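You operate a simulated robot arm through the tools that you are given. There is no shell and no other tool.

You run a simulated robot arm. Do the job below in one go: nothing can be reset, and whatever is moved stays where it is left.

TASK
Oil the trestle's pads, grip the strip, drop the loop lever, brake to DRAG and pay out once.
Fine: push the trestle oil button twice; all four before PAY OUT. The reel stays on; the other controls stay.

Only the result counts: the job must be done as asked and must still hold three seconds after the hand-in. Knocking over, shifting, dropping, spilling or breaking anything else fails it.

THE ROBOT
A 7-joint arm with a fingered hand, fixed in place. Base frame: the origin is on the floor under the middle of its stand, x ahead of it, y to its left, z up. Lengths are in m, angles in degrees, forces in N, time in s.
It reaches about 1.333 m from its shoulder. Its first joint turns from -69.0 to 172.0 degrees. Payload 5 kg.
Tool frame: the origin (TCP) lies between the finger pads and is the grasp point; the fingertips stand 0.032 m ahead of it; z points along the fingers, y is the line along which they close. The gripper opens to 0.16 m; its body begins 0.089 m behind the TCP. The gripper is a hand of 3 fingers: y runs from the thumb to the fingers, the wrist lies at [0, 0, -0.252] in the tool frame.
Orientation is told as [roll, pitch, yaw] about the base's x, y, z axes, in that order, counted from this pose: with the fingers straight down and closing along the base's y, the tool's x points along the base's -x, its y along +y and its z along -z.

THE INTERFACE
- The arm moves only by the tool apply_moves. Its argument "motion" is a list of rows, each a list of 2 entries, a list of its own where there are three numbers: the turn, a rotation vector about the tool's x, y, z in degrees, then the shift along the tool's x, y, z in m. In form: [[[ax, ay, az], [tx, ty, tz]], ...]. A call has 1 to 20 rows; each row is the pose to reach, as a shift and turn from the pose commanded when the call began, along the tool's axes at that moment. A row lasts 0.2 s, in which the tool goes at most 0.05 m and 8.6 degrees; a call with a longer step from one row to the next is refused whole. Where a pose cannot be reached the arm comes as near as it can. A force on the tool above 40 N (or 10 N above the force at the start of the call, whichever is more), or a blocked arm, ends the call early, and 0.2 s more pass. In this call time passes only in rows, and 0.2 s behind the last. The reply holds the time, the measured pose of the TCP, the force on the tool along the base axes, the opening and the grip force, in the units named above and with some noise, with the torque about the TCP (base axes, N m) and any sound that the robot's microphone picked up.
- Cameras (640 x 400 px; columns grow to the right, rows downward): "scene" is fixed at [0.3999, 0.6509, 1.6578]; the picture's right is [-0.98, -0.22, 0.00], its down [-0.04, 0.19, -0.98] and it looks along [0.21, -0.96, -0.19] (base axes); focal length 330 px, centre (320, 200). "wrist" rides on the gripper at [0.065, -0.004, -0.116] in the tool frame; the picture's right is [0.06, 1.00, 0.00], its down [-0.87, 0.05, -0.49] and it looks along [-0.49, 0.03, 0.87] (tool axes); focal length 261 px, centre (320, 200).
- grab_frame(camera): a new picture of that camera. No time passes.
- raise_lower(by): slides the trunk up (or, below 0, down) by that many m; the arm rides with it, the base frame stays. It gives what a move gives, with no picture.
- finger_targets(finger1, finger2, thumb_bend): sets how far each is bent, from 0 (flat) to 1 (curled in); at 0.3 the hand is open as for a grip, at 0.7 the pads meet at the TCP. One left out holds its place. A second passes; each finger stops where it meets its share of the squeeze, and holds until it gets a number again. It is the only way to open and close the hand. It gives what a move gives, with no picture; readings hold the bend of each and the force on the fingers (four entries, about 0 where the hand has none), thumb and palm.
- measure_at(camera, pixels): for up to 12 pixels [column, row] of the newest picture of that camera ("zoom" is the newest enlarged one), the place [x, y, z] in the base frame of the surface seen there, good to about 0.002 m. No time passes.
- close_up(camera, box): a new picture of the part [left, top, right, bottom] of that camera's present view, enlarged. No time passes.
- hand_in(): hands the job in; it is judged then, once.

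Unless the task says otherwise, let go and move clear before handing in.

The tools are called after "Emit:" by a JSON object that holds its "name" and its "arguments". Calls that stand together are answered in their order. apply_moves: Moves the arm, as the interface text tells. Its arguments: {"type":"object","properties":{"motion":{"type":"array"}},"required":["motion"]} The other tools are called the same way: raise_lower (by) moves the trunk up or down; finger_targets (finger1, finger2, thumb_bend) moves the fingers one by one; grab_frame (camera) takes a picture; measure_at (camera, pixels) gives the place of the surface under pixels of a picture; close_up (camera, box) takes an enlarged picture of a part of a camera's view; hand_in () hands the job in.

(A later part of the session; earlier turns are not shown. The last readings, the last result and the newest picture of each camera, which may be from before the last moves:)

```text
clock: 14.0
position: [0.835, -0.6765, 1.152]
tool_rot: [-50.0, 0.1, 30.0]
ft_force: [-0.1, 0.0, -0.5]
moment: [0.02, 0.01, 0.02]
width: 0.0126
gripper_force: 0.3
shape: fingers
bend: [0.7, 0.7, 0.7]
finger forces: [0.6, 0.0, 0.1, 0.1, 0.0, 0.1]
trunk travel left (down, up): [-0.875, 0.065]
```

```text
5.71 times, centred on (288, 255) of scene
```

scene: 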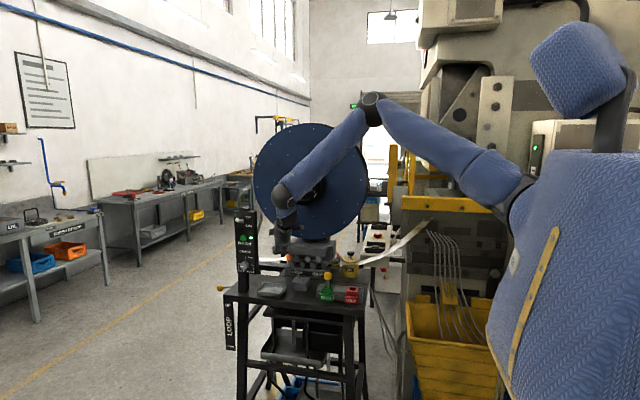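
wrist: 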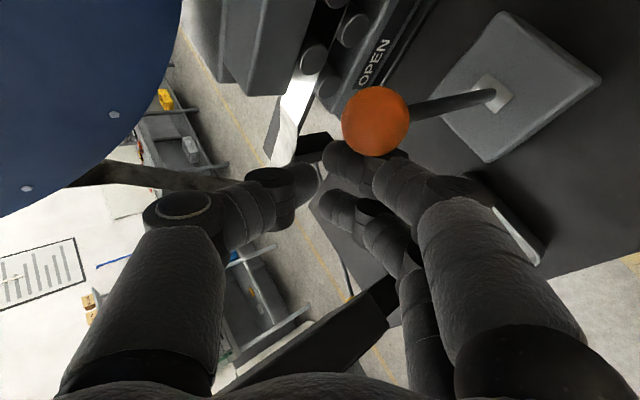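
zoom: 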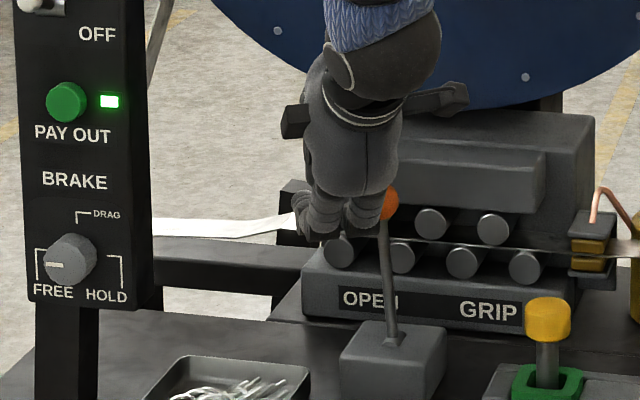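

The lever is now near upright at (385,270) in the close-up, with only 0.6 N on finger 1. I'll continue along the arc toward GRIP.

Emit:
{"name": "apply_moves", "arguments": {"motion": [[[0, 0, 0], [0.0144, 0.0046, -0.007]], [[0, 0, 0], [0.0288, 0.0107, -0.0127]], [[0, 0, 0], [0.0429, 0.0182, -0.017]], [[0, 0, 0], [0.0566, 0.0271, -0.0199]], [[0, 0, 0], [0.0678, 0.0359, -0.021]]]}}

Emit:
{"name": "grab_frame", "arguments": {"camera": "wrist"}}

Emit:
{"name": "close_up", "arguments": {"camera": "scene", "box": [260, 220, 356, 290]}}

```text
clock: 15.2
position: [0.7642, -0.6735, 1.1387]
tool_rot: [-50.1, -0.1, 30.1]
ft_force: [23.8, 5.6, 2.1]
moment: [0.12, -0.46, -0.04]
width: 0.0073
gripper_force: 10.9
shape: fingers
bend: [0.71, 0.7, 0.7]
finger forces: [21.4, 0.0, 0.0, 0.0, 0.0, 0.0]
trunk travel left (down, up): [-0.875, 0.065]
```

```text
taken
```

wrist: 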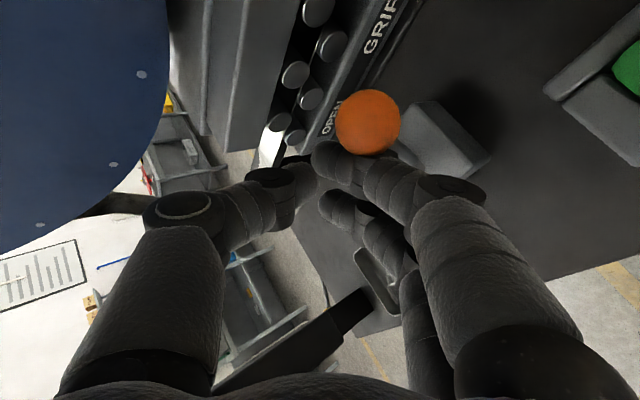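

```text
5.71 times, centred on (308, 255) of scene
```

zoom: 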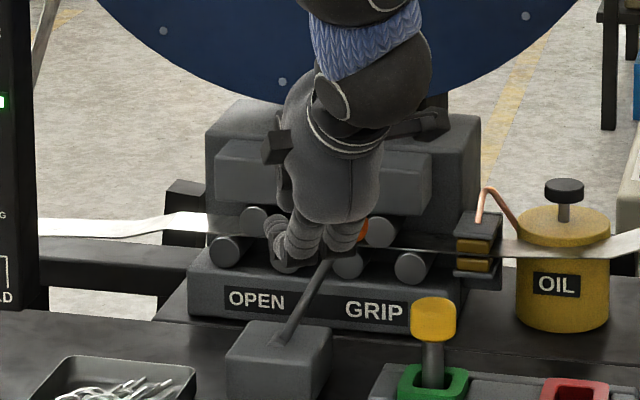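

The force has risen to 24 N, and the lever at (305,300) now leans to GRIP against its stop. I'll ease off toward +x and pull back along the tool axis.

Emit:
{"name": "apply_moves", "arguments": {"motion": [[[0, 0, 0], [-0.013, -0.0048, 0.0057]], [[0, 0, 0], [-0.026, -0.0096, 0.0115]], [[0, 0, 0], [-0.026, -0.0096, -0.03]], [[0, 0, 0], [-0.026, -0.0096, -0.075]], [[0, 0, 0], [-0.026, -0.0096, -0.12]]]}}

Emit:
{"name": "grab_frame", "arguments": {"camera": "scene"}}

Emit:
{"name": "close_up", "arguments": {"camera": "scene", "box": [260, 220, 356, 290]}}

Emit:
{"name": "grab_frame", "arguments": {"camera": "wrist"}}

```text
clock: 16.4
position: [0.7339, -0.5861, 1.2252]
tool_rot: [-50.2, 0.0, 30.1]
ft_force: [0.3, 1.0, -0.3]
moment: [-0.01, 0.0, -0.05]
width: 0.0122
gripper_force: 0.1
shape: fingers
bend: [0.7, 0.7, 0.7]
finger forces: [0.0, 0.1, 0.0, 0.0, 0.0, 0.0]
trunk travel left (down, up): [-0.875, 0.065]
```

```text
taken
```

scene: 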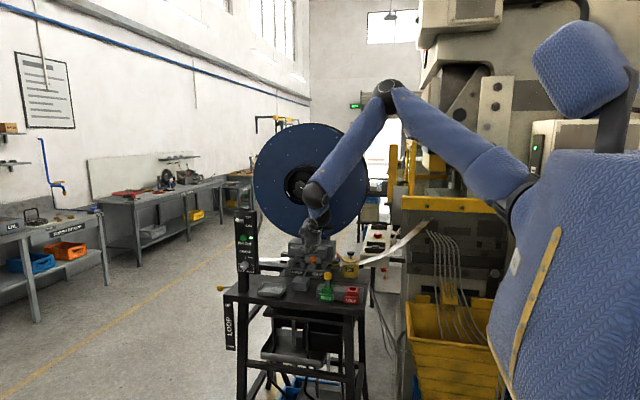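

```text
5.71 times, centred on (308, 255) of scene
```

zoom: 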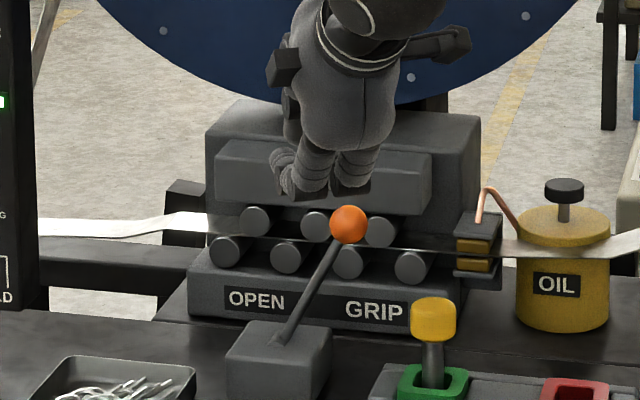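

```text
taken
```

wrist: 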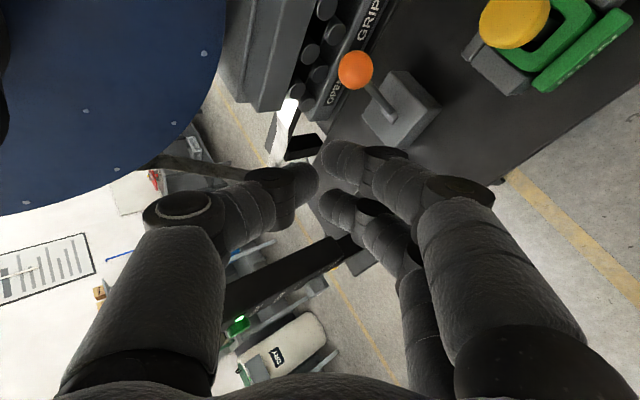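

The orange lever rests at GRIP, at (345,225) in the close-up, and stays there with nothing touching it. I'll pull the hand out in front of the trestle and take off the yaw, ready for the loop lever.

Emit:
{"name": "apply_moves", "arguments": {"motion": [[[0, 2.87, 2.41], [-0.025, -0.0043, -0.0386]], [[0, 5.75, 4.83], [-0.05, -0.0086, -0.0773]], [[0, 8.62, 7.24], [-0.0751, -0.0129, -0.1159]], [[0, 11.49, 9.65], [-0.1001, -0.0172, -0.1545]], [[0, 14.36, 12.06], [-0.1251, -0.0214, -0.1931]], [[0, 17.24, 14.48], [-0.1502, -0.0257, -0.2318]], [[0, 20.11, 16.89], [-0.1752, -0.03, -0.2704]], [[0, 22.98, 19.3], [-0.2002, -0.0343, -0.309]], [[0, 22.98, 19.3], [-0.2348, -0.0548, -0.3001]], [[0, 22.98, 19.3], [-0.2695, -0.0753, -0.2912]], [[0, 22.98, 19.3], [-0.3041, -0.0959, -0.2823]], [[0, 22.98, 19.3], [-0.3388, -0.1164, -0.2734]], [[0, 22.98, 19.3], [-0.3734, -0.1369, -0.2645]]]}}

Emit:
{"name": "grab_frame", "arguments": {"camera": "scene"}}

Emit:
{"name": "grab_frame", "arguments": {"camera": "wrist"}}

```text
clock: 19.2
position: [0.8773, -0.5688, 1.4]
tool_rot: [-42.7, -7.8, 8.3]
ft_force: [0.5, 0.4, 0.7]
moment: [0.01, 0.05, -0.02]
width: 0.0119
gripper_force: 0.0
shape: fingers
bend: [0.7, 0.7, 0.7]
finger forces: [0.0, 0.0, 0.0, 0.1, 0.1, 0.1]
out of reach, approached as far as the arm can: row 3, 4, 5, 6, 7, 8, 9, 10, 11, 12, 13
trunk travel left (down, up): [-0.875, 0.065]
```

```text
taken
```

scene: 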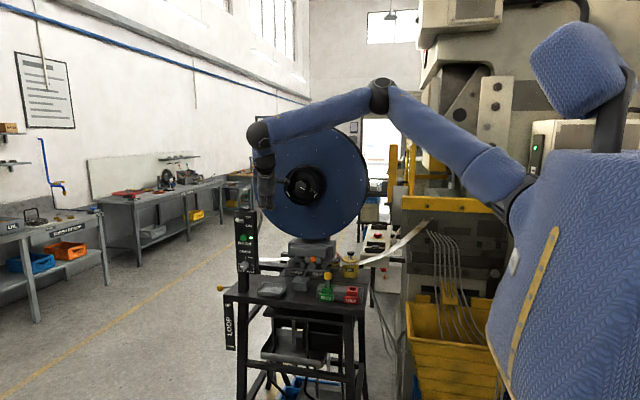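

```text
taken
```

wrist: 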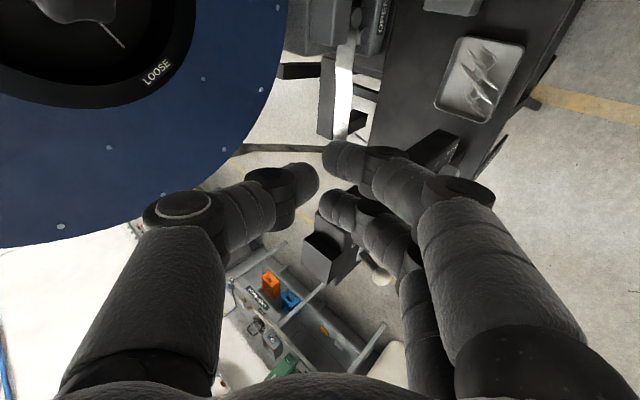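

The arm stopped at (0.877, -0.569, 1.40) because most of that path was out of reach, and it is resting clear of everything. I'll measure where the elbow and shoulder are so I can plan reachable poses.

Emit:
{"name": "measure_at", "arguments": {"camera": "scene", "pixels": [[380, 90], [380, 100], [320, 118], [260, 133], [264, 160], [267, 185], [440, 125], [490, 170], [515, 200], [530, 215], [505, 205], [350, 105]]}}

Emit:
{"name": "close_up", "arguments": {"camera": "scene", "box": [230, 60, 550, 260]}}

```text
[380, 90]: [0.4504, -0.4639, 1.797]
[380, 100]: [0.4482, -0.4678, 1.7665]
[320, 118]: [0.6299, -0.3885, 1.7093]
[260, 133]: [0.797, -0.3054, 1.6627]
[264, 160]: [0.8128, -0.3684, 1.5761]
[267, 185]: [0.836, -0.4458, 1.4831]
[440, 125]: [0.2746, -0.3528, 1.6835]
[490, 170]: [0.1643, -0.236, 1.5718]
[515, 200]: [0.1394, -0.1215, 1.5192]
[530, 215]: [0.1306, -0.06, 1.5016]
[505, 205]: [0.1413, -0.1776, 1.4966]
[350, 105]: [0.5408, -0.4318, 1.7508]
```

```text
2.00 times, centred on (390, 160) of scene
```

zoom: 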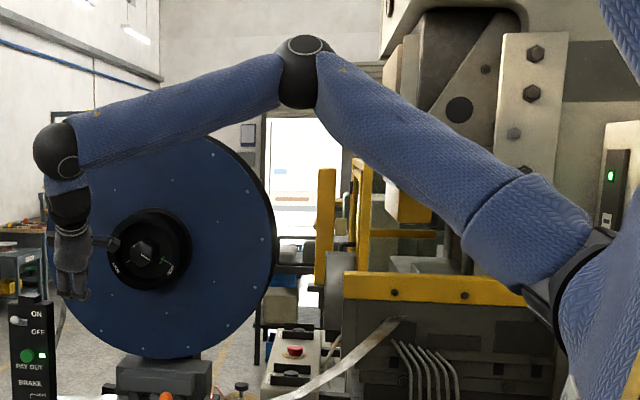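

The elbow sits at about (0.45, -0.50, 1.77), so the wrist is near its bend limit when the hand points back along -y. I'll send a zero move to see whether the commanded pose is the unreachable target or where the arm actually is.

Emit:
{"name": "apply_moves", "arguments": {"motion": [[[0, 0, 0], [0, 0, 0]]]}}

```text
clock: 19.6
position: [0.8764, -0.569, 1.3998]
tool_rot: [-42.8, -8.1, 8.3]
ft_force: [0.5, -0.6, 0.3]
moment: [0.0, 0.03, -0.02]
width: 0.0124
gripper_force: 0.0
shape: fingers
bend: [0.7, 0.7, 0.7]
finger forces: [0.1, 0.1, 0.0, 0.0, 0.0, 0.1]
trunk travel left (down, up): [-0.875, 0.065]
```

The zero move raised no reach warning, so commands now start from the actual pose. I'll turn the hand to about 45° yaw, a more natural reach, while moving in front of the panel.

Emit:
{"name": "apply_moves", "arguments": {"motion": [[[0, 0, 0], [-0.024, 0.0134, -0.025]], [[2.33, -3.97, -4.84], [-0.048, 0.0268, -0.05]], [[4.66, -7.94, -9.68], [-0.06, 0.0335, -0.0624]], [[7.0, -11.9, -14.52], [-0.072, 0.0402, -0.0749]], [[9.33, -15.87, -19.36], [-0.084, 0.0469, -0.0873]], [[11.66, -19.84, -24.2], [-0.09, 0.05, -0.0935]], [[13.99, -23.81, -29.04], [-0.0961, 0.0536, -0.0998]]]}}

Emit:
{"name": "grab_frame", "arguments": {"camera": "scene"}}

```text
clock: 21.2
position: [0.9388, -0.4414, 1.4426]
tool_rot: [-59.9, 0.1, 45.1]
ft_force: [0.6, -0.4, 0.1]
moment: [-0.05, -0.01, 0.02]
width: 0.0124
gripper_force: 0.0
shape: fingers
bend: [0.7, 0.7, 0.7]
finger forces: [0.0, 0.1, 0.0, 0.0, 0.0, 0.0]
out of reach, approached as far as the arm can: row 1, 2, 3, 4, 5
trunk travel left (down, up): [-0.875, 0.065]
```

```text
taken
```

scene: 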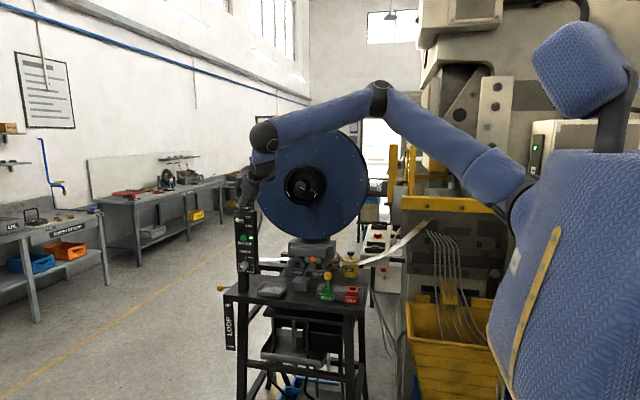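

The hand reached (0.939, -0.441, 1.443) at 45° yaw, clear of the panel. I'll move it a bit further out and forward before lowering the trunk for the loop lever.

Emit:
{"name": "apply_moves", "arguments": {"motion": [[[0, 0, 0], [-0.0336, -0.0097, 0.0168]], [[0, 0, 0], [-0.0672, -0.0195, 0.0337]], [[0, 0, 0], [-0.1008, -0.0292, 0.0505]], [[0, 0, 0], [-0.1344, -0.0389, 0.0674]]]}}

Emit:
{"name": "grab_frame", "arguments": {"camera": "scene"}}

```text
clock: 22.2
position: [1.0557, -0.4404, 1.4455]
tool_rot: [-59.8, -0.4, 45.5]
ft_force: [-0.5, 0.9, -0.5]
moment: [-0.01, -0.02, -0.01]
width: 0.0122
gripper_force: 0.1
shape: fingers
bend: [0.7, 0.7, 0.7]
finger forces: [0.0, 0.1, 0.0, 0.0, 0.0, 0.0]
out of reach, approached as far as the arm can: row 3, 4
trunk travel left (down, up): [-0.875, 0.065]
```

```text
taken
```

scene: 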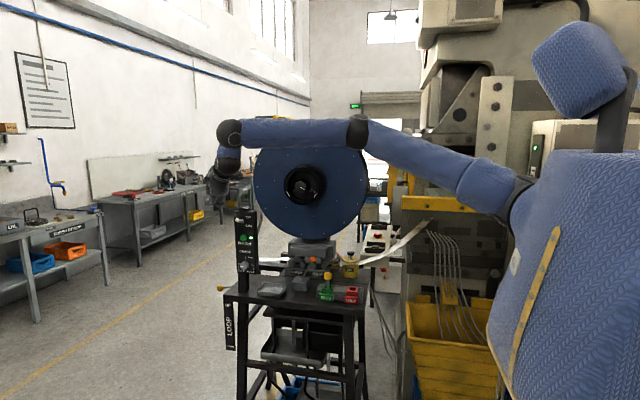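

The arm stopped near y=-0.44, at a joint limit. I'll measure the elbow and wrist to see which joint it is.

Emit:
{"name": "measure_at", "arguments": {"camera": "scene", "pixels": [[358, 125], [358, 140], [300, 132], [229, 130], [229, 160], [218, 180], [430, 160], [470, 180], [500, 195], [520, 205], [517, 190], [510, 215]]}}

Emit:
{"name": "close_up", "arguments": {"camera": "scene", "box": [190, 90, 318, 210]}}

Emit:
{"name": "close_up", "arguments": {"camera": "scene", "box": [430, 130, 558, 250]}}

```text
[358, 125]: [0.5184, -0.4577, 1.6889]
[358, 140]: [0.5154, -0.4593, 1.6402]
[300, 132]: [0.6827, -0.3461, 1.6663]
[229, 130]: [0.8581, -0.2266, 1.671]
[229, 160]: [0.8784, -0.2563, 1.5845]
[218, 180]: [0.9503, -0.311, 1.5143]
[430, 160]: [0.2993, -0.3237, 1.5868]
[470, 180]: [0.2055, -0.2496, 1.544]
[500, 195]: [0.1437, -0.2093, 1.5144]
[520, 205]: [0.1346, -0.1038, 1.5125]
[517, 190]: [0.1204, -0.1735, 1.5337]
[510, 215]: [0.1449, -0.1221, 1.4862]
```

```text
3.33 times, centred on (254, 150) of scene
```

zoom: 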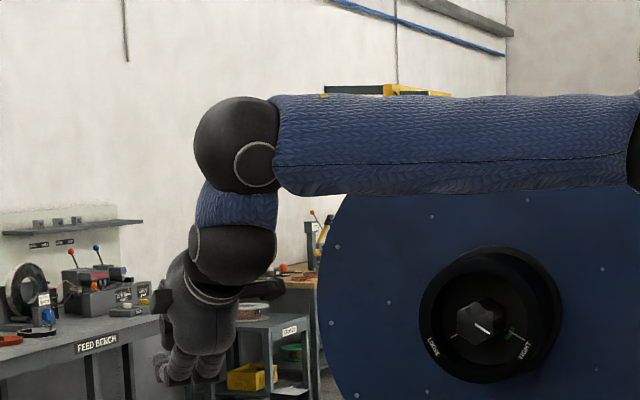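

```text
3.33 times, centred on (494, 190) of scene
```

zoom: 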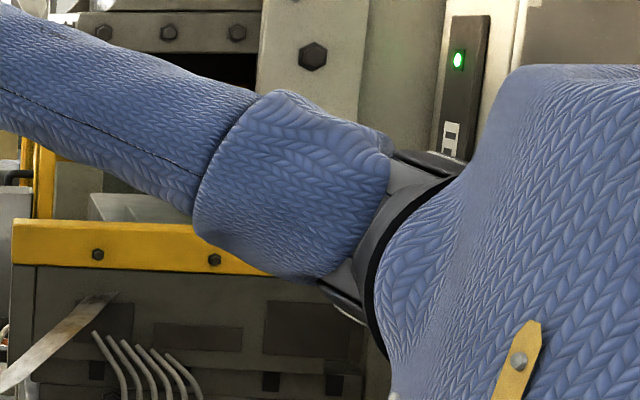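

The hand is clear in front of the panel, at y≈-0.44 against a toggle tip at about -0.525, and the arm is above the table gear. I'll lower the trunk in steps to bring the shoulder level with the loop lever.

Emit:
{"name": "raise_lower", "arguments": {"by": -0.2}}

Emit:
{"name": "grab_frame", "arguments": {"camera": "scene"}}

```text
clock: 24.4
position: [1.0553, -0.4403, 1.2456]
tool_rot: [-59.7, -0.3, 45.5]
ft_force: [0.8, 0.9, 0.2]
moment: [-0.02, -0.04, -0.05]
width: 0.0123
gripper_force: 0.1
shape: fingers
bend: [0.7, 0.7, 0.7]
finger forces: [0.1, 0.1, 0.0, 0.0, 0.0, 0.0]
trunk travel left (down, up): [-0.675, 0.265]
```

```text
taken
```

scene: 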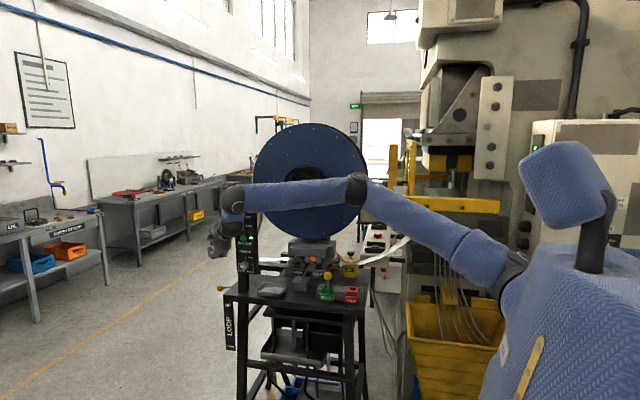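

All clear so far. I'll lower another 0.2 m.

Emit:
{"name": "raise_lower", "arguments": {"by": -0.2}}

Emit:
{"name": "grab_frame", "arguments": {"camera": "scene"}}

Emit:
{"name": "grab_frame", "arguments": {"camera": "wrist"}}

```text
clock: 26.5
position: [1.057, -0.4395, 1.0449]
tool_rot: [-59.7, -0.3, 45.5]
ft_force: [0.6, -0.4, -0.2]
moment: [-0.02, 0.02, 0.0]
width: 0.0121
gripper_force: 0.0
shape: fingers
bend: [0.7, 0.7, 0.7]
finger forces: [0.1, 0.0, 0.0, 0.0, 0.0, 0.1]
trunk travel left (down, up): [-0.475, 0.465]
```

```text
taken
```

scene: 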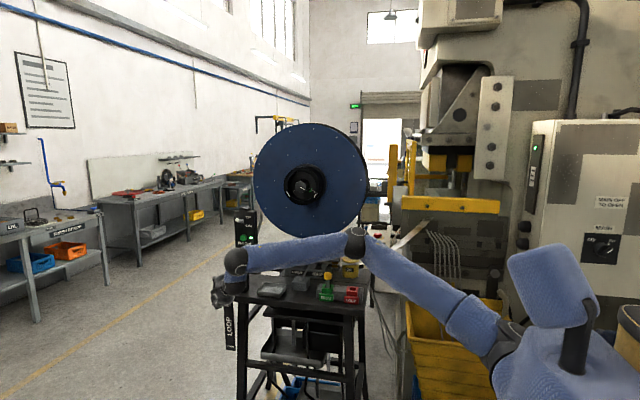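

```text
taken
```

wrist: 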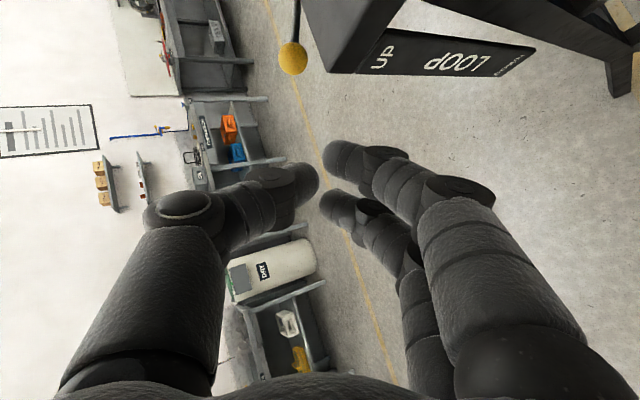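

The wrist view shows the yellow ball at (292,58), with its rod running up at (296,20), and the LOOP sign's edge. I'll measure the ball, rod and sign from here.

Emit:
{"name": "close_up", "arguments": {"camera": "wrist", "box": [250, 0, 410, 100]}}

Emit:
{"name": "measure_at", "arguments": {"camera": "zoom", "pixels": [[170, 235], [150, 235], [190, 235], [185, 160], [187, 110], [188, 60], [190, 20], [330, 270], [300, 240], [420, 300], [480, 150], [350, 200]]}}

```text
4.00 times, centred on (330, 50) of wrist
```

zoom: 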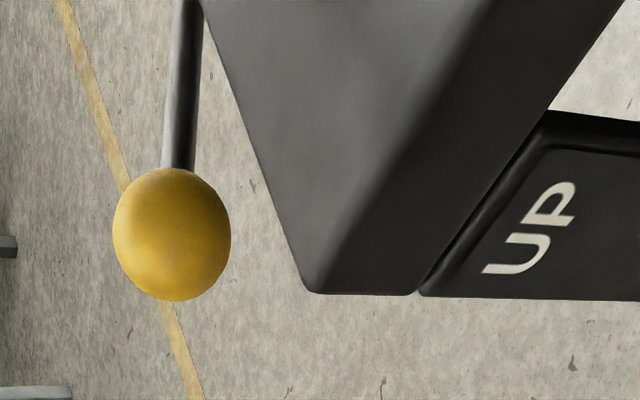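

```text
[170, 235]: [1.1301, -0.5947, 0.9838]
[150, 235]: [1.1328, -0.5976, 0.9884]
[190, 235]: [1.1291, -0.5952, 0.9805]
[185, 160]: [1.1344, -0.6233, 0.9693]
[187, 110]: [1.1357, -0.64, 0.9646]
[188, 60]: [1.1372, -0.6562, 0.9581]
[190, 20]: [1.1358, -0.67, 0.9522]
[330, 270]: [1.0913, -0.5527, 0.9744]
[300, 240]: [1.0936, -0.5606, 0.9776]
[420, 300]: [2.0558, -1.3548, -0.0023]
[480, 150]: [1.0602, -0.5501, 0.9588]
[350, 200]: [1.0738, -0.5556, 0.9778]
```

The ball centre is near (1.140, -0.603, 0.979), with the rod sloping down about 20° toward -y and the table edge at x≈1.094. I'll turn the hand to point more along -y (yaw 22, roll -75) so the finger clears the table corner, and see if that's reachable.

Emit:
{"name": "apply_moves", "arguments": {"motion": [[[3.77, 5.44, 2.27], [0.0015, -0.0199, 0.0116]], [[7.55, 10.88, 4.54], [0.003, -0.0397, 0.0232]], [[11.32, 16.32, 6.81], [0.0046, -0.0596, 0.0349]], [[15.09, 21.76, 9.08], [0.0061, -0.0794, 0.0465]]]}}

Emit:
{"name": "grab_frame", "arguments": {"camera": "scene"}}

```text
clock: 27.5
position: [1.0639, -0.5747, 1.0828]
tool_rot: [-72.1, -1.9, 31.0]
ft_force: [20.4, 30.5, -2.2]
moment: [1.15, -0.74, -0.39]
width: 0.019
gripper_force: 18.8
shape: fingers
bend: [0.68, 0.7, 0.7]
finger forces: [36.8, 0.1, 0.1, 0.1, 0.0, 0.0]
out of reach, approached as far as the arm can: row 1, 2, 3, 4
trunk travel left (down, up): [-0.475, 0.465]
stopped in row 4: the force on the tool passed its limit at 45 N (the readings are from after the stop); the commanded pose is now the measured one
```

```text
taken
```

scene: 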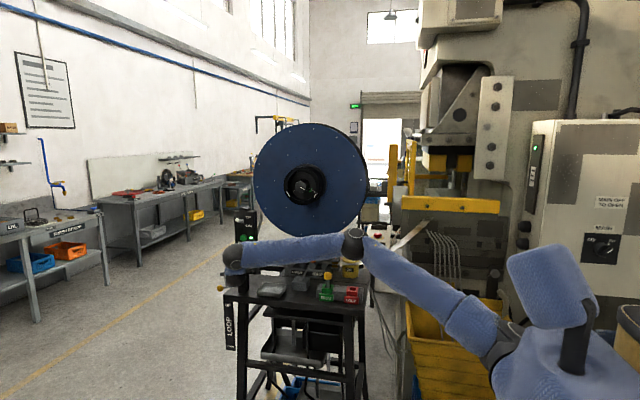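

That pose was out of reach, so the hand drifted and finger 1 is pressing against the panel's edge at 37 N. I'll back straight off toward +y and bring the yaw back.

Emit:
{"name": "apply_moves", "arguments": {"motion": [[[0, 0, 0], [-0.0115, 0.0007, -0.013]], [[-0.1, -4.4, -1.4], [-0.023, 0.0014, -0.026]], [[-0.3, -8.9, -2.9], [-0.0346, 0.0021, -0.039]], [[-0.4, -13.3, -4.3], [-0.05, 0.003, -0.055]]]}}

Emit:
{"name": "close_up", "arguments": {"camera": "scene", "box": [200, 200, 296, 300]}}

Emit:
{"name": "grab_frame", "arguments": {"camera": "wrist"}}

```text
clock: 28.5
position: [1.0764, -0.5084, 1.0989]
tool_rot: [-72.1, -1.5, 44.6]
ft_force: [0.0, 0.4, 0.6]
moment: [-0.02, 0.01, -0.03]
width: 0.0122
gripper_force: 0.1
shape: fingers
bend: [0.7, 0.7, 0.7]
finger forces: [0.0, 0.0, 0.0, 0.0, 0.0, 0.1]
out of reach, approached as far as the arm can: row 1
trunk travel left (down, up): [-0.475, 0.465]
```

```text
4.00 times, centred on (248, 250) of scene
```

zoom: 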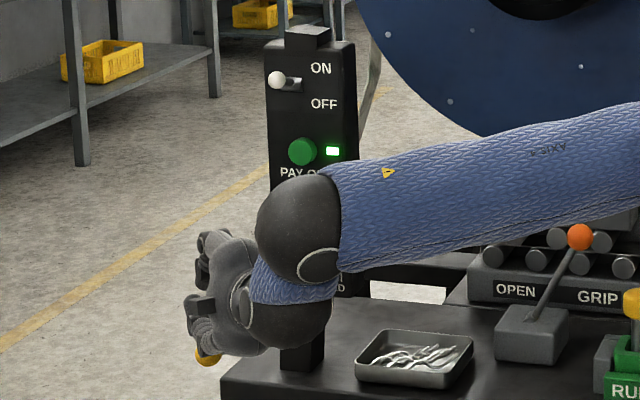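

```text
taken
```

wrist: 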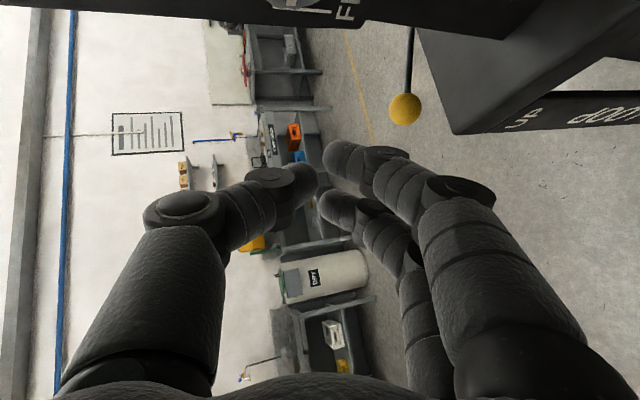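

The hand is free again at (1.076, -0.508, 1.099), and the panel controls look unchanged. I'll straighten finger 1 a little to act as the pusher and move out over x≈1.15 at the same yaw, which is further from the limit.

Emit:
{"name": "finger_targets", "arguments": {"finger1": 0.6}}

Emit:
{"name": "apply_moves", "arguments": {"motion": [[[0, 0, 0], [-0.0105, -0.0073, 0.0234]], [[0, 0, 0], [-0.0211, -0.0145, 0.0467]], [[0, 0, 0], [-0.0316, -0.0218, 0.0701]]]}}

Emit:
{"name": "grab_frame", "arguments": {"camera": "wrist"}}

Emit:
{"name": "close_up", "arguments": {"camera": "scene", "box": [168, 210, 296, 310]}}

```text
clock: 29.5
position: [1.0762, -0.5095, 1.0991]
tool_rot: [-72.2, -1.5, 44.4]
ft_force: [-0.3, 0.6, -0.7]
moment: [-0.01, 0.01, 0.02]
width: 0.0297
gripper_force: 0.1
shape: fingers
bend: [0.6, 0.7, 0.7]
finger forces: [0.1, 0.1, 0.0, 0.0, 0.0, 0.1]
trunk travel left (down, up): [-0.475, 0.465]
```

```text
clock: 30.3
position: [1.1447, -0.5432, 1.0993]
tool_rot: [-72.3, -1.5, 44.8]
ft_force: [-0.2, -0.6, -0.9]
moment: [0.0, -0.01, -0.03]
width: 0.0295
gripper_force: 0.1
shape: fingers
bend: [0.6, 0.7, 0.7]
finger forces: [0.1, 0.0, 0.0, 0.1, 0.0, 0.0]
out of reach, approached as far as the arm can: row 3
trunk travel left (down, up): [-0.475, 0.465]
```

```text
taken
```

wrist: 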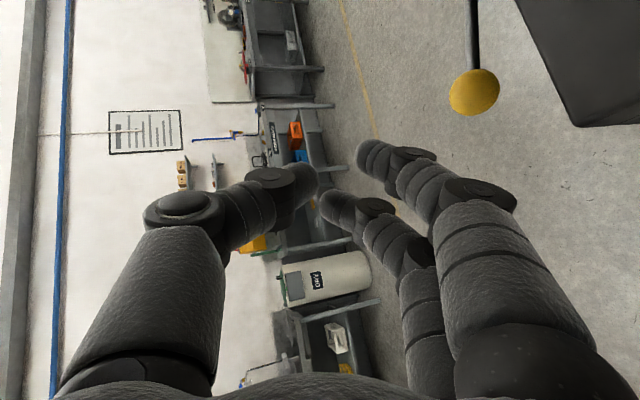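

```text
4.00 times, centred on (232, 260) of scene
```

zoom: 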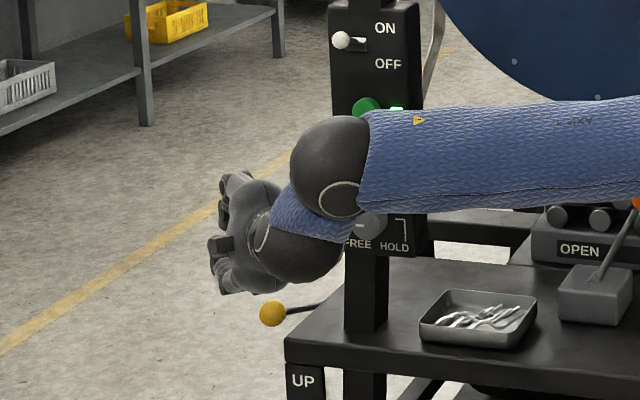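

Row 3 was again just out of reach. I'll measure the arm links here to work out which joint is limiting.

Emit:
{"name": "grab_frame", "arguments": {"camera": "scene"}}

Emit:
{"name": "measure_at", "arguments": {"camera": "zoom", "pixels": [[330, 165], [300, 245], [250, 195], [400, 165], [600, 150], [340, 200], [225, 270], [230, 200], [375, 120], [370, 200]]}}

Emit:
{"name": "measure_at", "arguments": {"camera": "scene", "pixels": [[353, 235], [350, 245], [300, 245], [252, 250], [400, 270], [440, 295], [470, 315], [495, 345], [500, 335], [505, 350]]}}

```text
taken
```

scene: 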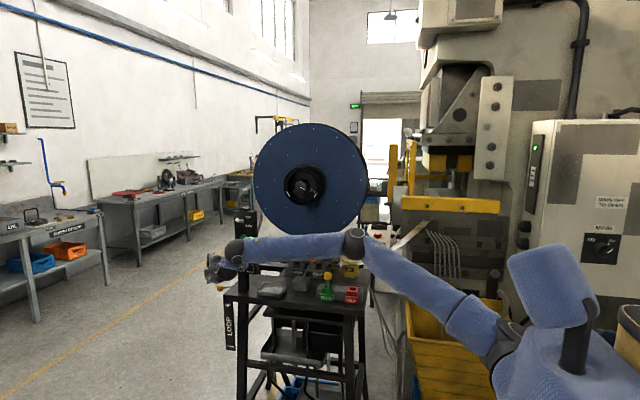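

```text
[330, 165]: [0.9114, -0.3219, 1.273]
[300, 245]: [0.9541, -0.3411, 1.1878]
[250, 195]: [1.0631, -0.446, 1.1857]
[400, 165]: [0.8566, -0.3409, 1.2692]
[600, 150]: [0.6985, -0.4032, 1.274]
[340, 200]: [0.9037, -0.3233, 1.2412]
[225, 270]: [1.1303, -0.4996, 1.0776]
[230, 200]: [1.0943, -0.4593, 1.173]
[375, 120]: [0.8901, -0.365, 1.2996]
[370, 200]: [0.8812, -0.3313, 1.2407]
```

```text
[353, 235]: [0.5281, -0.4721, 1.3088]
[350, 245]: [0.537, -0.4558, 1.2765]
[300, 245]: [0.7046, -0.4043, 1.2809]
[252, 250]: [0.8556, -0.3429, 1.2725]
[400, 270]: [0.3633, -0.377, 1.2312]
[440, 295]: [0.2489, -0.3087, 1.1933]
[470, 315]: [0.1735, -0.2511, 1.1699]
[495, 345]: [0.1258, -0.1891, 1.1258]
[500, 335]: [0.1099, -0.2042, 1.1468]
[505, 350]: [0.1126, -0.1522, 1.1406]
```

The link geometry suggests the last wrist roll may be what is limiting. I'll roll the hand about its own axis by -40° here, which also lifts the camera away from the panel, and see if that frees up reach.

Emit:
{"name": "apply_moves", "arguments": {"motion": [[[0, 0, -8], [0, 0, 0]], [[0, 0, -16], [0, 0, 0]], [[0, 0, -24], [0, 0, 0]], [[0, 0, -32], [0, 0, 0]], [[0, 0, -40], [0, 0, 0]]]}}

Emit:
{"name": "close_up", "arguments": {"camera": "scene", "box": [168, 210, 296, 310]}}

```text
clock: 31.5
position: [1.1426, -0.5445, 1.1003]
tool_rot: [-67.6, 36.3, 58.9]
ft_force: [0.1, 0.1, 0.7]
moment: [-0.03, 0.0, -0.02]
width: 0.0296
gripper_force: 0.0
shape: fingers
bend: [0.6, 0.7, 0.7]
finger forces: [0.1, 0.0, 0.1, 0.0, 0.0, 0.0]
trunk travel left (down, up): [-0.475, 0.465]
```

```text
4.00 times, centred on (232, 260) of scene
```

zoom: 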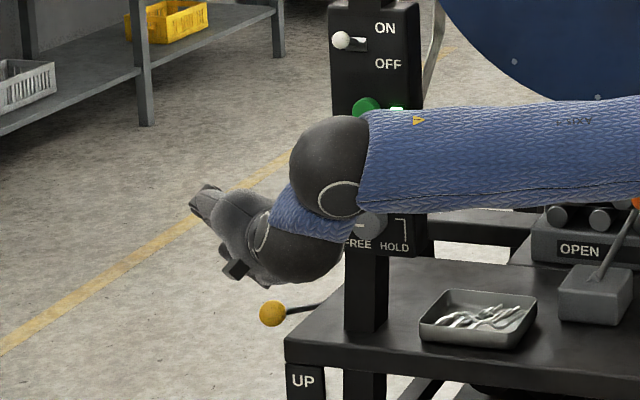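

The roll changed only the hand, so the last joint turns about the tool axis and the limit is in how far the hand can point toward -y. My new plan is to keep the hand at about 60° yaw in front of the table and use a splayed finger reaching sideways to -y. I'll turn to that pose a bit further out.

Emit:
{"name": "apply_moves", "arguments": {"motion": [[[1.8, -0.47, -6.93], [-0.0102, -0.0133, -0.0119]], [[3.65, -0.93, -13.86], [-0.0204, -0.0267, -0.0237]], [[5.48, -1.4, -20.79], [-0.0306, -0.04, -0.0356]], [[7.3, -1.87, -27.72], [-0.0408, -0.0533, -0.0475]], [[9.13, -2.33, -34.64], [-0.0408, -0.0533, -0.0475]], [[10.95, -2.8, -41.57], [-0.0408, -0.0533, -0.0475]], [[12.78, -3.26, -48.5], [-0.0408, -0.0533, -0.0475]], [[14.6, -3.73, -55.43], [-0.0408, -0.0533, -0.0475]]]}}

Emit:
{"name": "grab_frame", "arguments": {"camera": "wrist"}}

Emit:
{"name": "close_up", "arguments": {"camera": "scene", "box": [168, 210, 296, 310]}}

```text
clock: 33.3
position: [1.163, -0.4682, 1.13]
tool_rot: [0.3, 75.0, 150.1]
ft_force: [1.2, 0.3, 0.0]
moment: [-0.02, 0.02, 0.03]
width: 0.0297
gripper_force: 0.0
shape: fingers
bend: [0.6, 0.7, 0.7]
finger forces: [0.0, 0.0, 0.1, 0.0, 0.0, 0.0]
out of reach, approached as far as the arm can: row 3, 4
trunk travel left (down, up): [-0.475, 0.465]
```

```text
taken
```

wrist: 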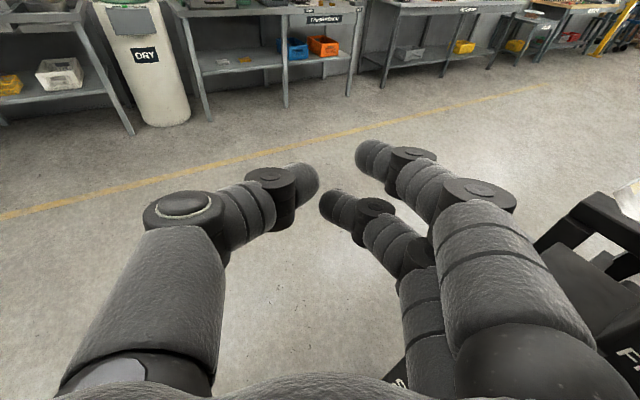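

```text
4.00 times, centred on (232, 260) of scene
```

zoom: 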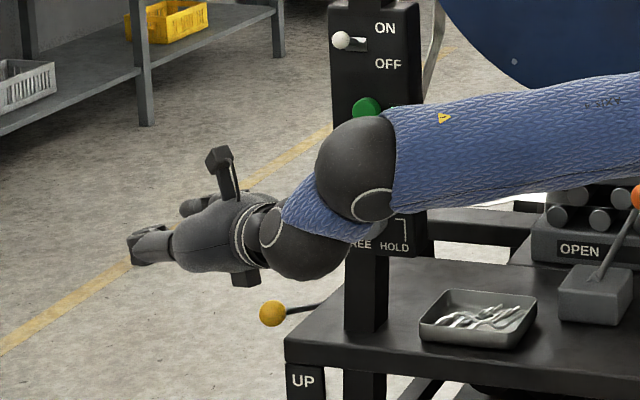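

The pose was reached at (1.163, -0.468, 1.130) with tool x pointing up, so finger 2 is now the lower finger on the table side. I'll lay finger 2 flat and measure how far it sticks out.

Emit:
{"name": "finger_targets", "arguments": {"finger1": 0.7, "finger2": 0.0, "thumb_bend": 0.7}}

Emit:
{"name": "grab_frame", "arguments": {"camera": "wrist"}}

Emit:
{"name": "close_up", "arguments": {"camera": "scene", "box": [168, 210, 296, 310]}}

```text
clock: 34.3
position: [1.1622, -0.4683, 1.1293]
tool_rot: [-0.2, 74.9, 149.7]
ft_force: [0.0, 0.2, -0.1]
moment: [-0.01, 0.0, 0.02]
width: 0.0124
gripper_force: 0.1
shape: fingers
bend: [0.7, 0.0, 0.7]
finger forces: [0.1, 0.0, 0.0, 0.1, 0.0, 0.0]
trunk travel left (down, up): [-0.475, 0.465]
```

```text
taken
```

wrist: 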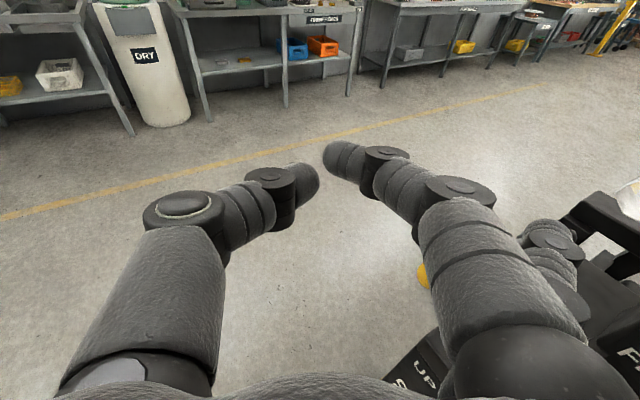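

```text
4.00 times, centred on (232, 260) of scene
```

zoom: 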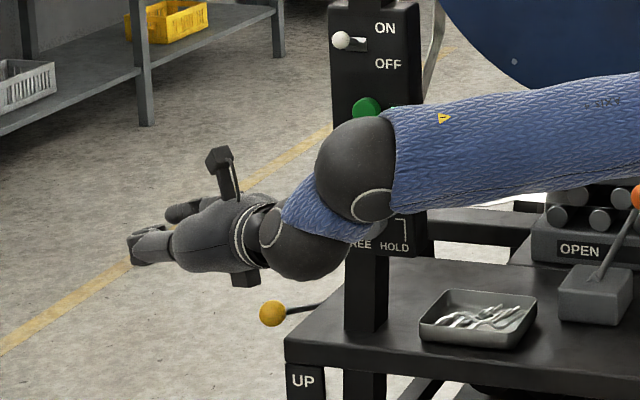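

Finger 2 now sticks out sideways at (545,235) in the wrist view. I'll measure its tip and length.

Emit:
{"name": "close_up", "arguments": {"camera": "wrist", "box": [400, 180, 640, 330]}}

Emit:
{"name": "measure_at", "arguments": {"camera": "wrist", "pixels": [[540, 226], [550, 222], [530, 228], [555, 240], [565, 258], [575, 235], [545, 262], [570, 290], [423, 275], [528, 238], [582, 300], [560, 225]]}}

```text
2.67 times, centred on (520, 255) of wrist
```

zoom: 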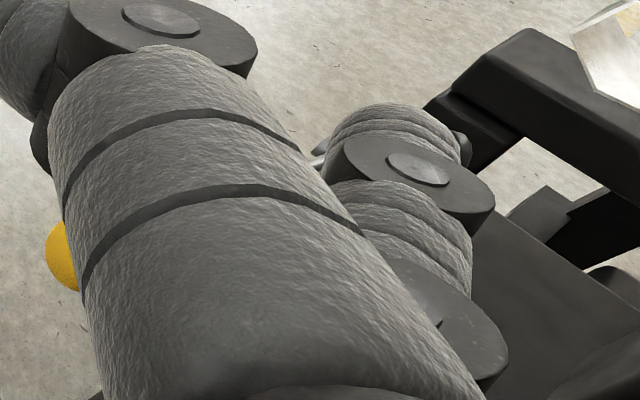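

```text
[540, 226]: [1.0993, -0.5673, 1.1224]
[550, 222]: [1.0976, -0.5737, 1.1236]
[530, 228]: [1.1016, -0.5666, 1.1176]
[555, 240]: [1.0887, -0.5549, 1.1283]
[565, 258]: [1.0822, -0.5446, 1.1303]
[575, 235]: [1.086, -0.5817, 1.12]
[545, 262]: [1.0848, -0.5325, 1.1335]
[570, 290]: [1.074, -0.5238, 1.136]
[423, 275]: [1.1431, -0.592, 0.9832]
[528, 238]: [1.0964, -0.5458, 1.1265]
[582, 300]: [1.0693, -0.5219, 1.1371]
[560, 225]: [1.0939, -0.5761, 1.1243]
```

With finger 2 flat, its tip sits about 0.124 m to the side of the tool axis, at (1.098, -0.574, 1.12). That lets the hand stay in front of the table. I'll move so that fingertip hangs over the yellow ball, still well above it.

Emit:
{"name": "apply_moves", "arguments": {"motion": [[[0, 0, 0], [0.0055, 0.0066, 0.0204]], [[0, 0, 0], [0.0109, 0.0133, 0.0409]], [[0, 0, 0], [0.0164, 0.0199, 0.0613]]]}}

Emit:
{"name": "grab_frame", "arguments": {"camera": "wrist"}}

Emit:
{"name": "close_up", "arguments": {"camera": "scene", "box": [168, 210, 296, 310]}}

```text
clock: 35.1
position: [1.2047, -0.5202, 1.128]
tool_rot: [-0.2, 74.9, 149.8]
ft_force: [-0.2, -1.0, 0.2]
moment: [-0.01, -0.01, 0.0]
width: 0.0124
gripper_force: 0.1
shape: fingers
bend: [0.7, 0.0, 0.7]
finger forces: [0.0, 0.1, 0.0, 0.1, 0.1, 0.0]
trunk travel left (down, up): [-0.475, 0.465]
```

```text
taken
```

wrist: 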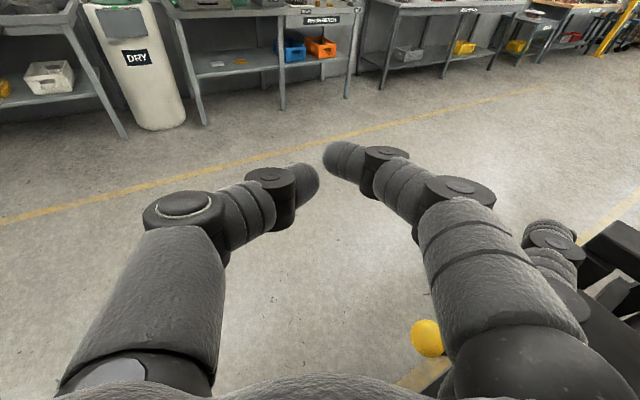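

```text
4.00 times, centred on (232, 260) of scene
```

zoom: 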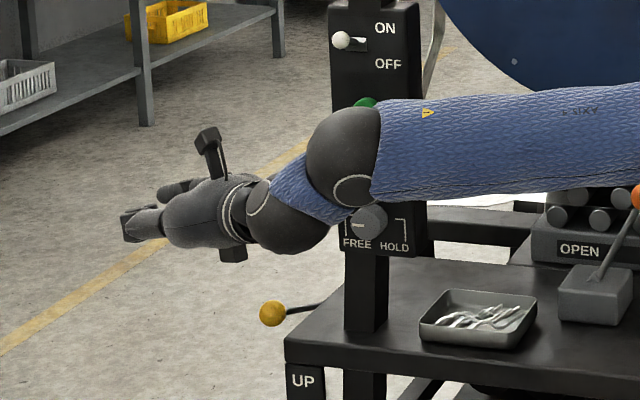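

The move went through with no reach warning. I'll measure the fingertip and ball from this view to get the lateral alignment right.

Emit:
{"name": "close_up", "arguments": {"camera": "wrist", "box": [400, 200, 608, 330]}}

Emit:
{"name": "measure_at", "arguments": {"camera": "wrist", "pixels": [[540, 226], [550, 222], [560, 226], [525, 235], [555, 242], [545, 262], [565, 258], [570, 290], [425, 338], [572, 233], [530, 228], [575, 272]]}}

```text
3.08 times, centred on (504, 265) of wrist
```

zoom: 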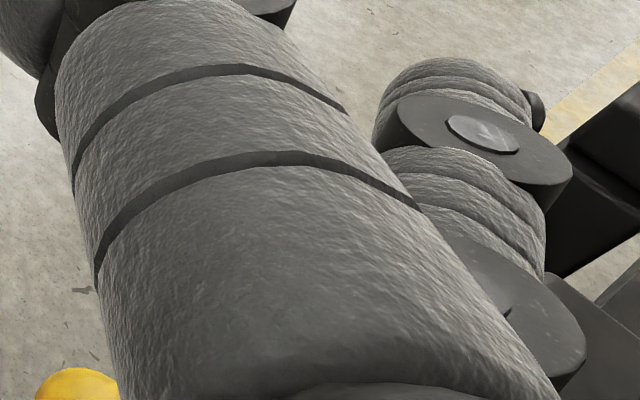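

```text
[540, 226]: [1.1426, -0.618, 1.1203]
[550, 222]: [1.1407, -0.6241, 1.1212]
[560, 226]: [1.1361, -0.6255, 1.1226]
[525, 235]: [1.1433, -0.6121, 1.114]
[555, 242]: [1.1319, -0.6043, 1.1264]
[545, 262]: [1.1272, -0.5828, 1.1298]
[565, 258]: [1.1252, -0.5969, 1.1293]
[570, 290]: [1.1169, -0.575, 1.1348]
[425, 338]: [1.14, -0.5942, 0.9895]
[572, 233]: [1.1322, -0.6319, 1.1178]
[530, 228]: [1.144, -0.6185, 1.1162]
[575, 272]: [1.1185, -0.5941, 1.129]
```

The finger's distal centre line is at about x 1.130 at the ball's y, so I need roughly +0.010 m in x. Before descending I'll check the elbow's clearance from the table's front edge.

Emit:
{"name": "grab_frame", "arguments": {"camera": "scene"}}

Emit:
{"name": "measure_at", "arguments": {"camera": "scene", "pixels": [[352, 235], [352, 245], [300, 245], [270, 248], [240, 250], [400, 272], [345, 255], [320, 258], [290, 258]]}}

```text
taken
```

scene: 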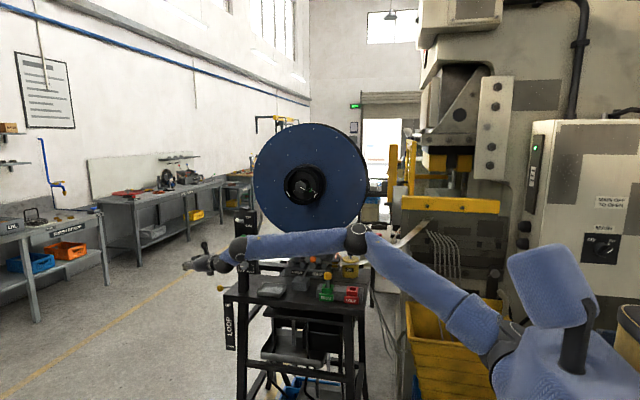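

```text
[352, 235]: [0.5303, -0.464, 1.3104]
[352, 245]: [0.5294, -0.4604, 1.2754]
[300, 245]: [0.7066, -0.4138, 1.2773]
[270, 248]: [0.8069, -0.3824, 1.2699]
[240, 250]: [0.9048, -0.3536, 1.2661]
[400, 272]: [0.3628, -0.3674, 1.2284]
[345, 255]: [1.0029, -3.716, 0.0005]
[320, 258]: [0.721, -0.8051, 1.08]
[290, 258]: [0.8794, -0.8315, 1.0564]
```

The elbow is at about (0.54, -0.505, 1.285), well above the table gear. I'll shift +0.010 m in x and descend to just above the ball with arm moves.

Emit:
{"name": "apply_moves", "arguments": {"motion": [[[0, 0, 0], [0.0022, -0.005, 0.0084]], [[0, 0, 0], [-0.025, -0.005, 0.0157]], [[0, 0, 0], [-0.0525, -0.005, 0.023]], [[0, 0, 0], [-0.0799, -0.005, 0.0304]]]}}

Emit:
{"name": "grab_frame", "arguments": {"camera": "wrist"}}

Emit:
{"name": "close_up", "arguments": {"camera": "scene", "box": [168, 220, 296, 320]}}

```text
clock: 36.1
position: [1.2041, -0.5211, 1.0464]
tool_rot: [-0.3, 75.0, 149.6]
ft_force: [0.2, 1.0, 0.6]
moment: [0.02, 0.01, -0.02]
width: 0.0123
gripper_force: 0.0
shape: fingers
bend: [0.7, 0.0, 0.7]
finger forces: [0.1, 0.0, 0.0, 0.1, 0.0, 0.0]
out of reach, approached as far as the arm can: row 3, 4
trunk travel left (down, up): [-0.475, 0.465]
```

```text
taken
```

wrist: 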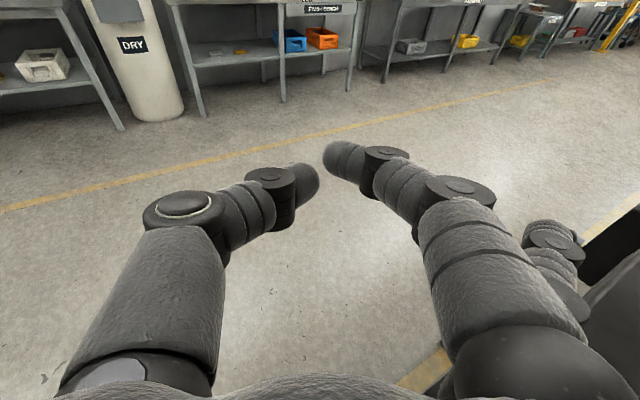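

```text
4.00 times, centred on (232, 270) of scene
```

zoom: 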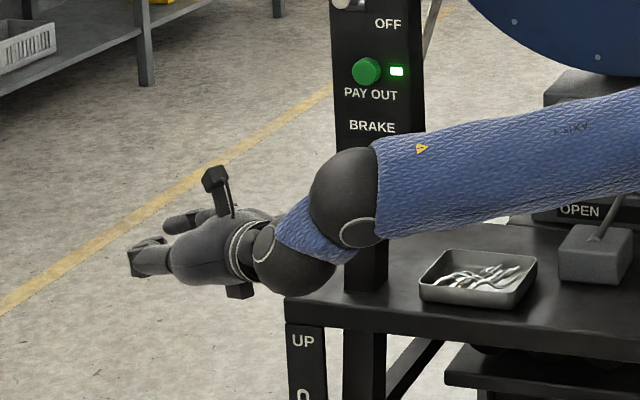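

The reach limit showed up again, by about 1 cm in x. I'll measure the links once more in this pose to pin down the limiting joint.

Emit:
{"name": "grab_frame", "arguments": {"camera": "scene"}}

Emit:
{"name": "measure_at", "arguments": {"camera": "zoom", "pixels": [[345, 195], [295, 260], [355, 232], [262, 245], [600, 130], [620, 210], [640, 150], [400, 190], [345, 170]]}}

Emit:
{"name": "measure_at", "arguments": {"camera": "scene", "pixels": [[354, 240], [354, 250], [354, 232], [300, 255], [400, 272], [440, 298], [475, 325], [490, 345], [500, 360]]}}

```text
taken
```

scene: 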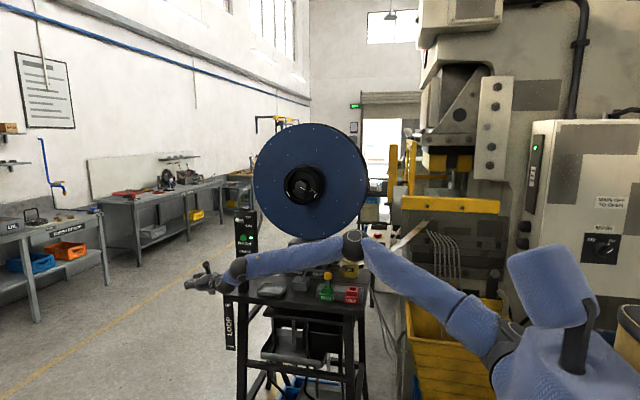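

```text
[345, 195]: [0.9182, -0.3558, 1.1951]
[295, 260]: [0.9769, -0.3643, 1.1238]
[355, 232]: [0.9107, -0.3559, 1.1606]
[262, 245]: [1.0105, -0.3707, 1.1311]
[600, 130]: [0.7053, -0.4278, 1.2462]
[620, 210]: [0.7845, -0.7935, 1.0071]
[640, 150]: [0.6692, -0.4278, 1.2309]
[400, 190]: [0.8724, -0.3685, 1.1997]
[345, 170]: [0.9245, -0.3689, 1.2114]
```

```text
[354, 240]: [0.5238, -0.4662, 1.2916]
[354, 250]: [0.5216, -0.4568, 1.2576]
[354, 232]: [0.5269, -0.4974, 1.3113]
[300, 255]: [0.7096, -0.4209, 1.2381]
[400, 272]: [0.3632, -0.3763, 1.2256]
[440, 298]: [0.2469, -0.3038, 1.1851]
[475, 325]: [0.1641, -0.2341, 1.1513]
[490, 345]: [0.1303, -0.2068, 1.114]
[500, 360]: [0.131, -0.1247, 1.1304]
```

In every blocked case the elbow sits at y≈-0.505, so a shoulder limit is holding it there. At 65° yaw the hand needs about 1.5 cm less reach for the same contact, so I'll turn there and level the hand slightly.

Emit:
{"name": "apply_moves", "arguments": {"motion": [[[2.6, 2.5, -0.7], [0.0012, -0.0045, -0.0025]], [[5.2, 5.0, -1.4], [0.0024, -0.0091, -0.005]]]}}

Emit:
{"name": "grab_frame", "arguments": {"camera": "wrist"}}

Emit:
{"name": "measure_at", "arguments": {"camera": "wrist", "pixels": [[540, 226], [550, 222], [560, 226], [525, 235], [555, 242], [545, 262], [565, 258], [570, 290], [572, 233], [575, 272]]}}

Emit:
{"name": "close_up", "arguments": {"camera": "scene", "box": [168, 220, 296, 320]}}

```text
clock: 36.7
position: [1.2052, -0.5128, 1.0509]
tool_rot: [1.2, 80.1, 156.3]
ft_force: [0.1, 0.0, -0.1]
moment: [0.03, 0.03, -0.04]
width: 0.0124
gripper_force: 0.0
shape: fingers
bend: [0.7, 0.0, 0.7]
finger forces: [0.0, 0.1, 0.0, 0.0, 0.0, 0.0]
trunk travel left (down, up): [-0.475, 0.465]
```

```text
taken
```

wrist: 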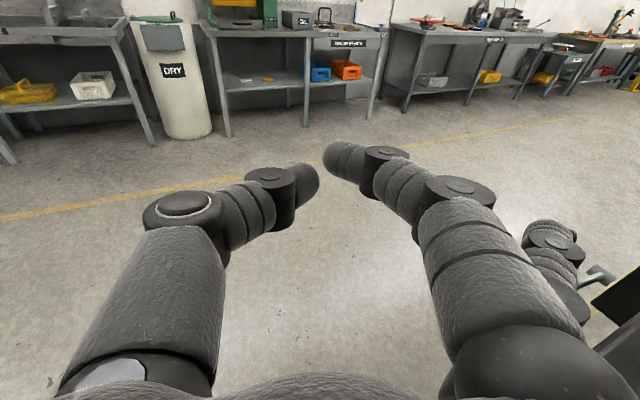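

```text
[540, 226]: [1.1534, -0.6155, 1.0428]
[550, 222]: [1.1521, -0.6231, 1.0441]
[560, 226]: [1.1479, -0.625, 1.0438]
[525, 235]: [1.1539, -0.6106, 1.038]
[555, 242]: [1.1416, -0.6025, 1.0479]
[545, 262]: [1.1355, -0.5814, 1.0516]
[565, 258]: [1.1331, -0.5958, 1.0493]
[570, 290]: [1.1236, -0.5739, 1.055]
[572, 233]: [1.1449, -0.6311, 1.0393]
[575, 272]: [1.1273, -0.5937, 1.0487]
```

```text
4.00 times, centred on (232, 270) of scene
```

zoom: 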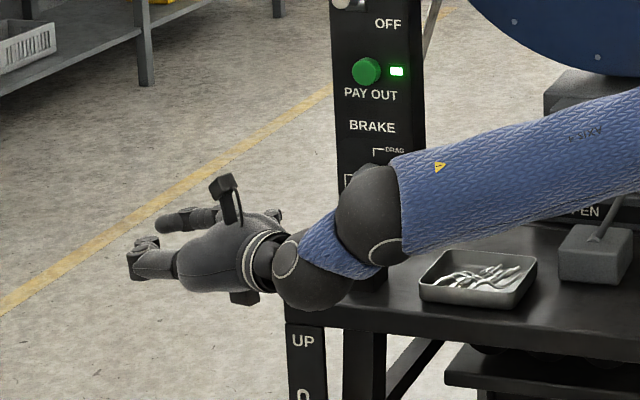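

The pose was reached cleanly, and finger 2's centre line at (1.142, -0.603) is right over the ball at (1.140, -0.603). I'll lower in 5–8 mm steps until it touches.

Emit:
{"name": "apply_moves", "arguments": {"motion": [[[0, 0, 0], [-0.0079, 0, 0.0014]], [[0, 0, 0], [-0.0158, 0, 0.0028]], [[0, 0, 0], [-0.0236, 0, 0.0042]], [[0, 0, 0], [-0.0296, 0, 0.0052]], [[0, 0, 0], [-0.0345, 0, 0.0061]]]}}

Emit:
{"name": "grab_frame", "arguments": {"camera": "wrist"}}

```text
clock: 37.9
position: [1.2057, -0.5117, 1.0158]
tool_rot: [1.3, 80.0, 156.4]
ft_force: [0.8, 0.6, -0.1]
moment: [0.04, -0.01, -0.02]
width: 0.0121
gripper_force: 0.1
shape: fingers
bend: [0.7, 0.0, 0.7]
finger forces: [0.0, 0.1, 0.1, 0.1, 0.0, 0.1]
trunk travel left (down, up): [-0.475, 0.465]
```

```text
taken
```

wrist: 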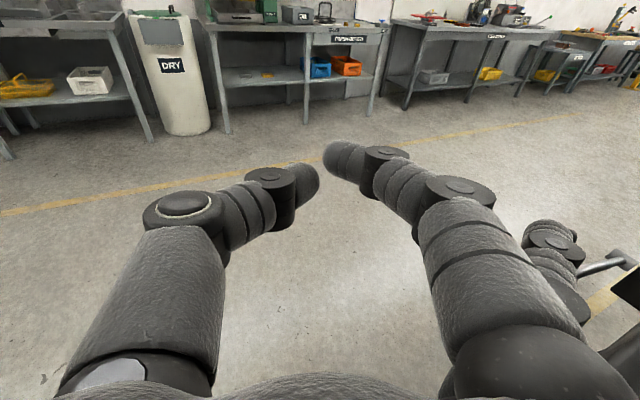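

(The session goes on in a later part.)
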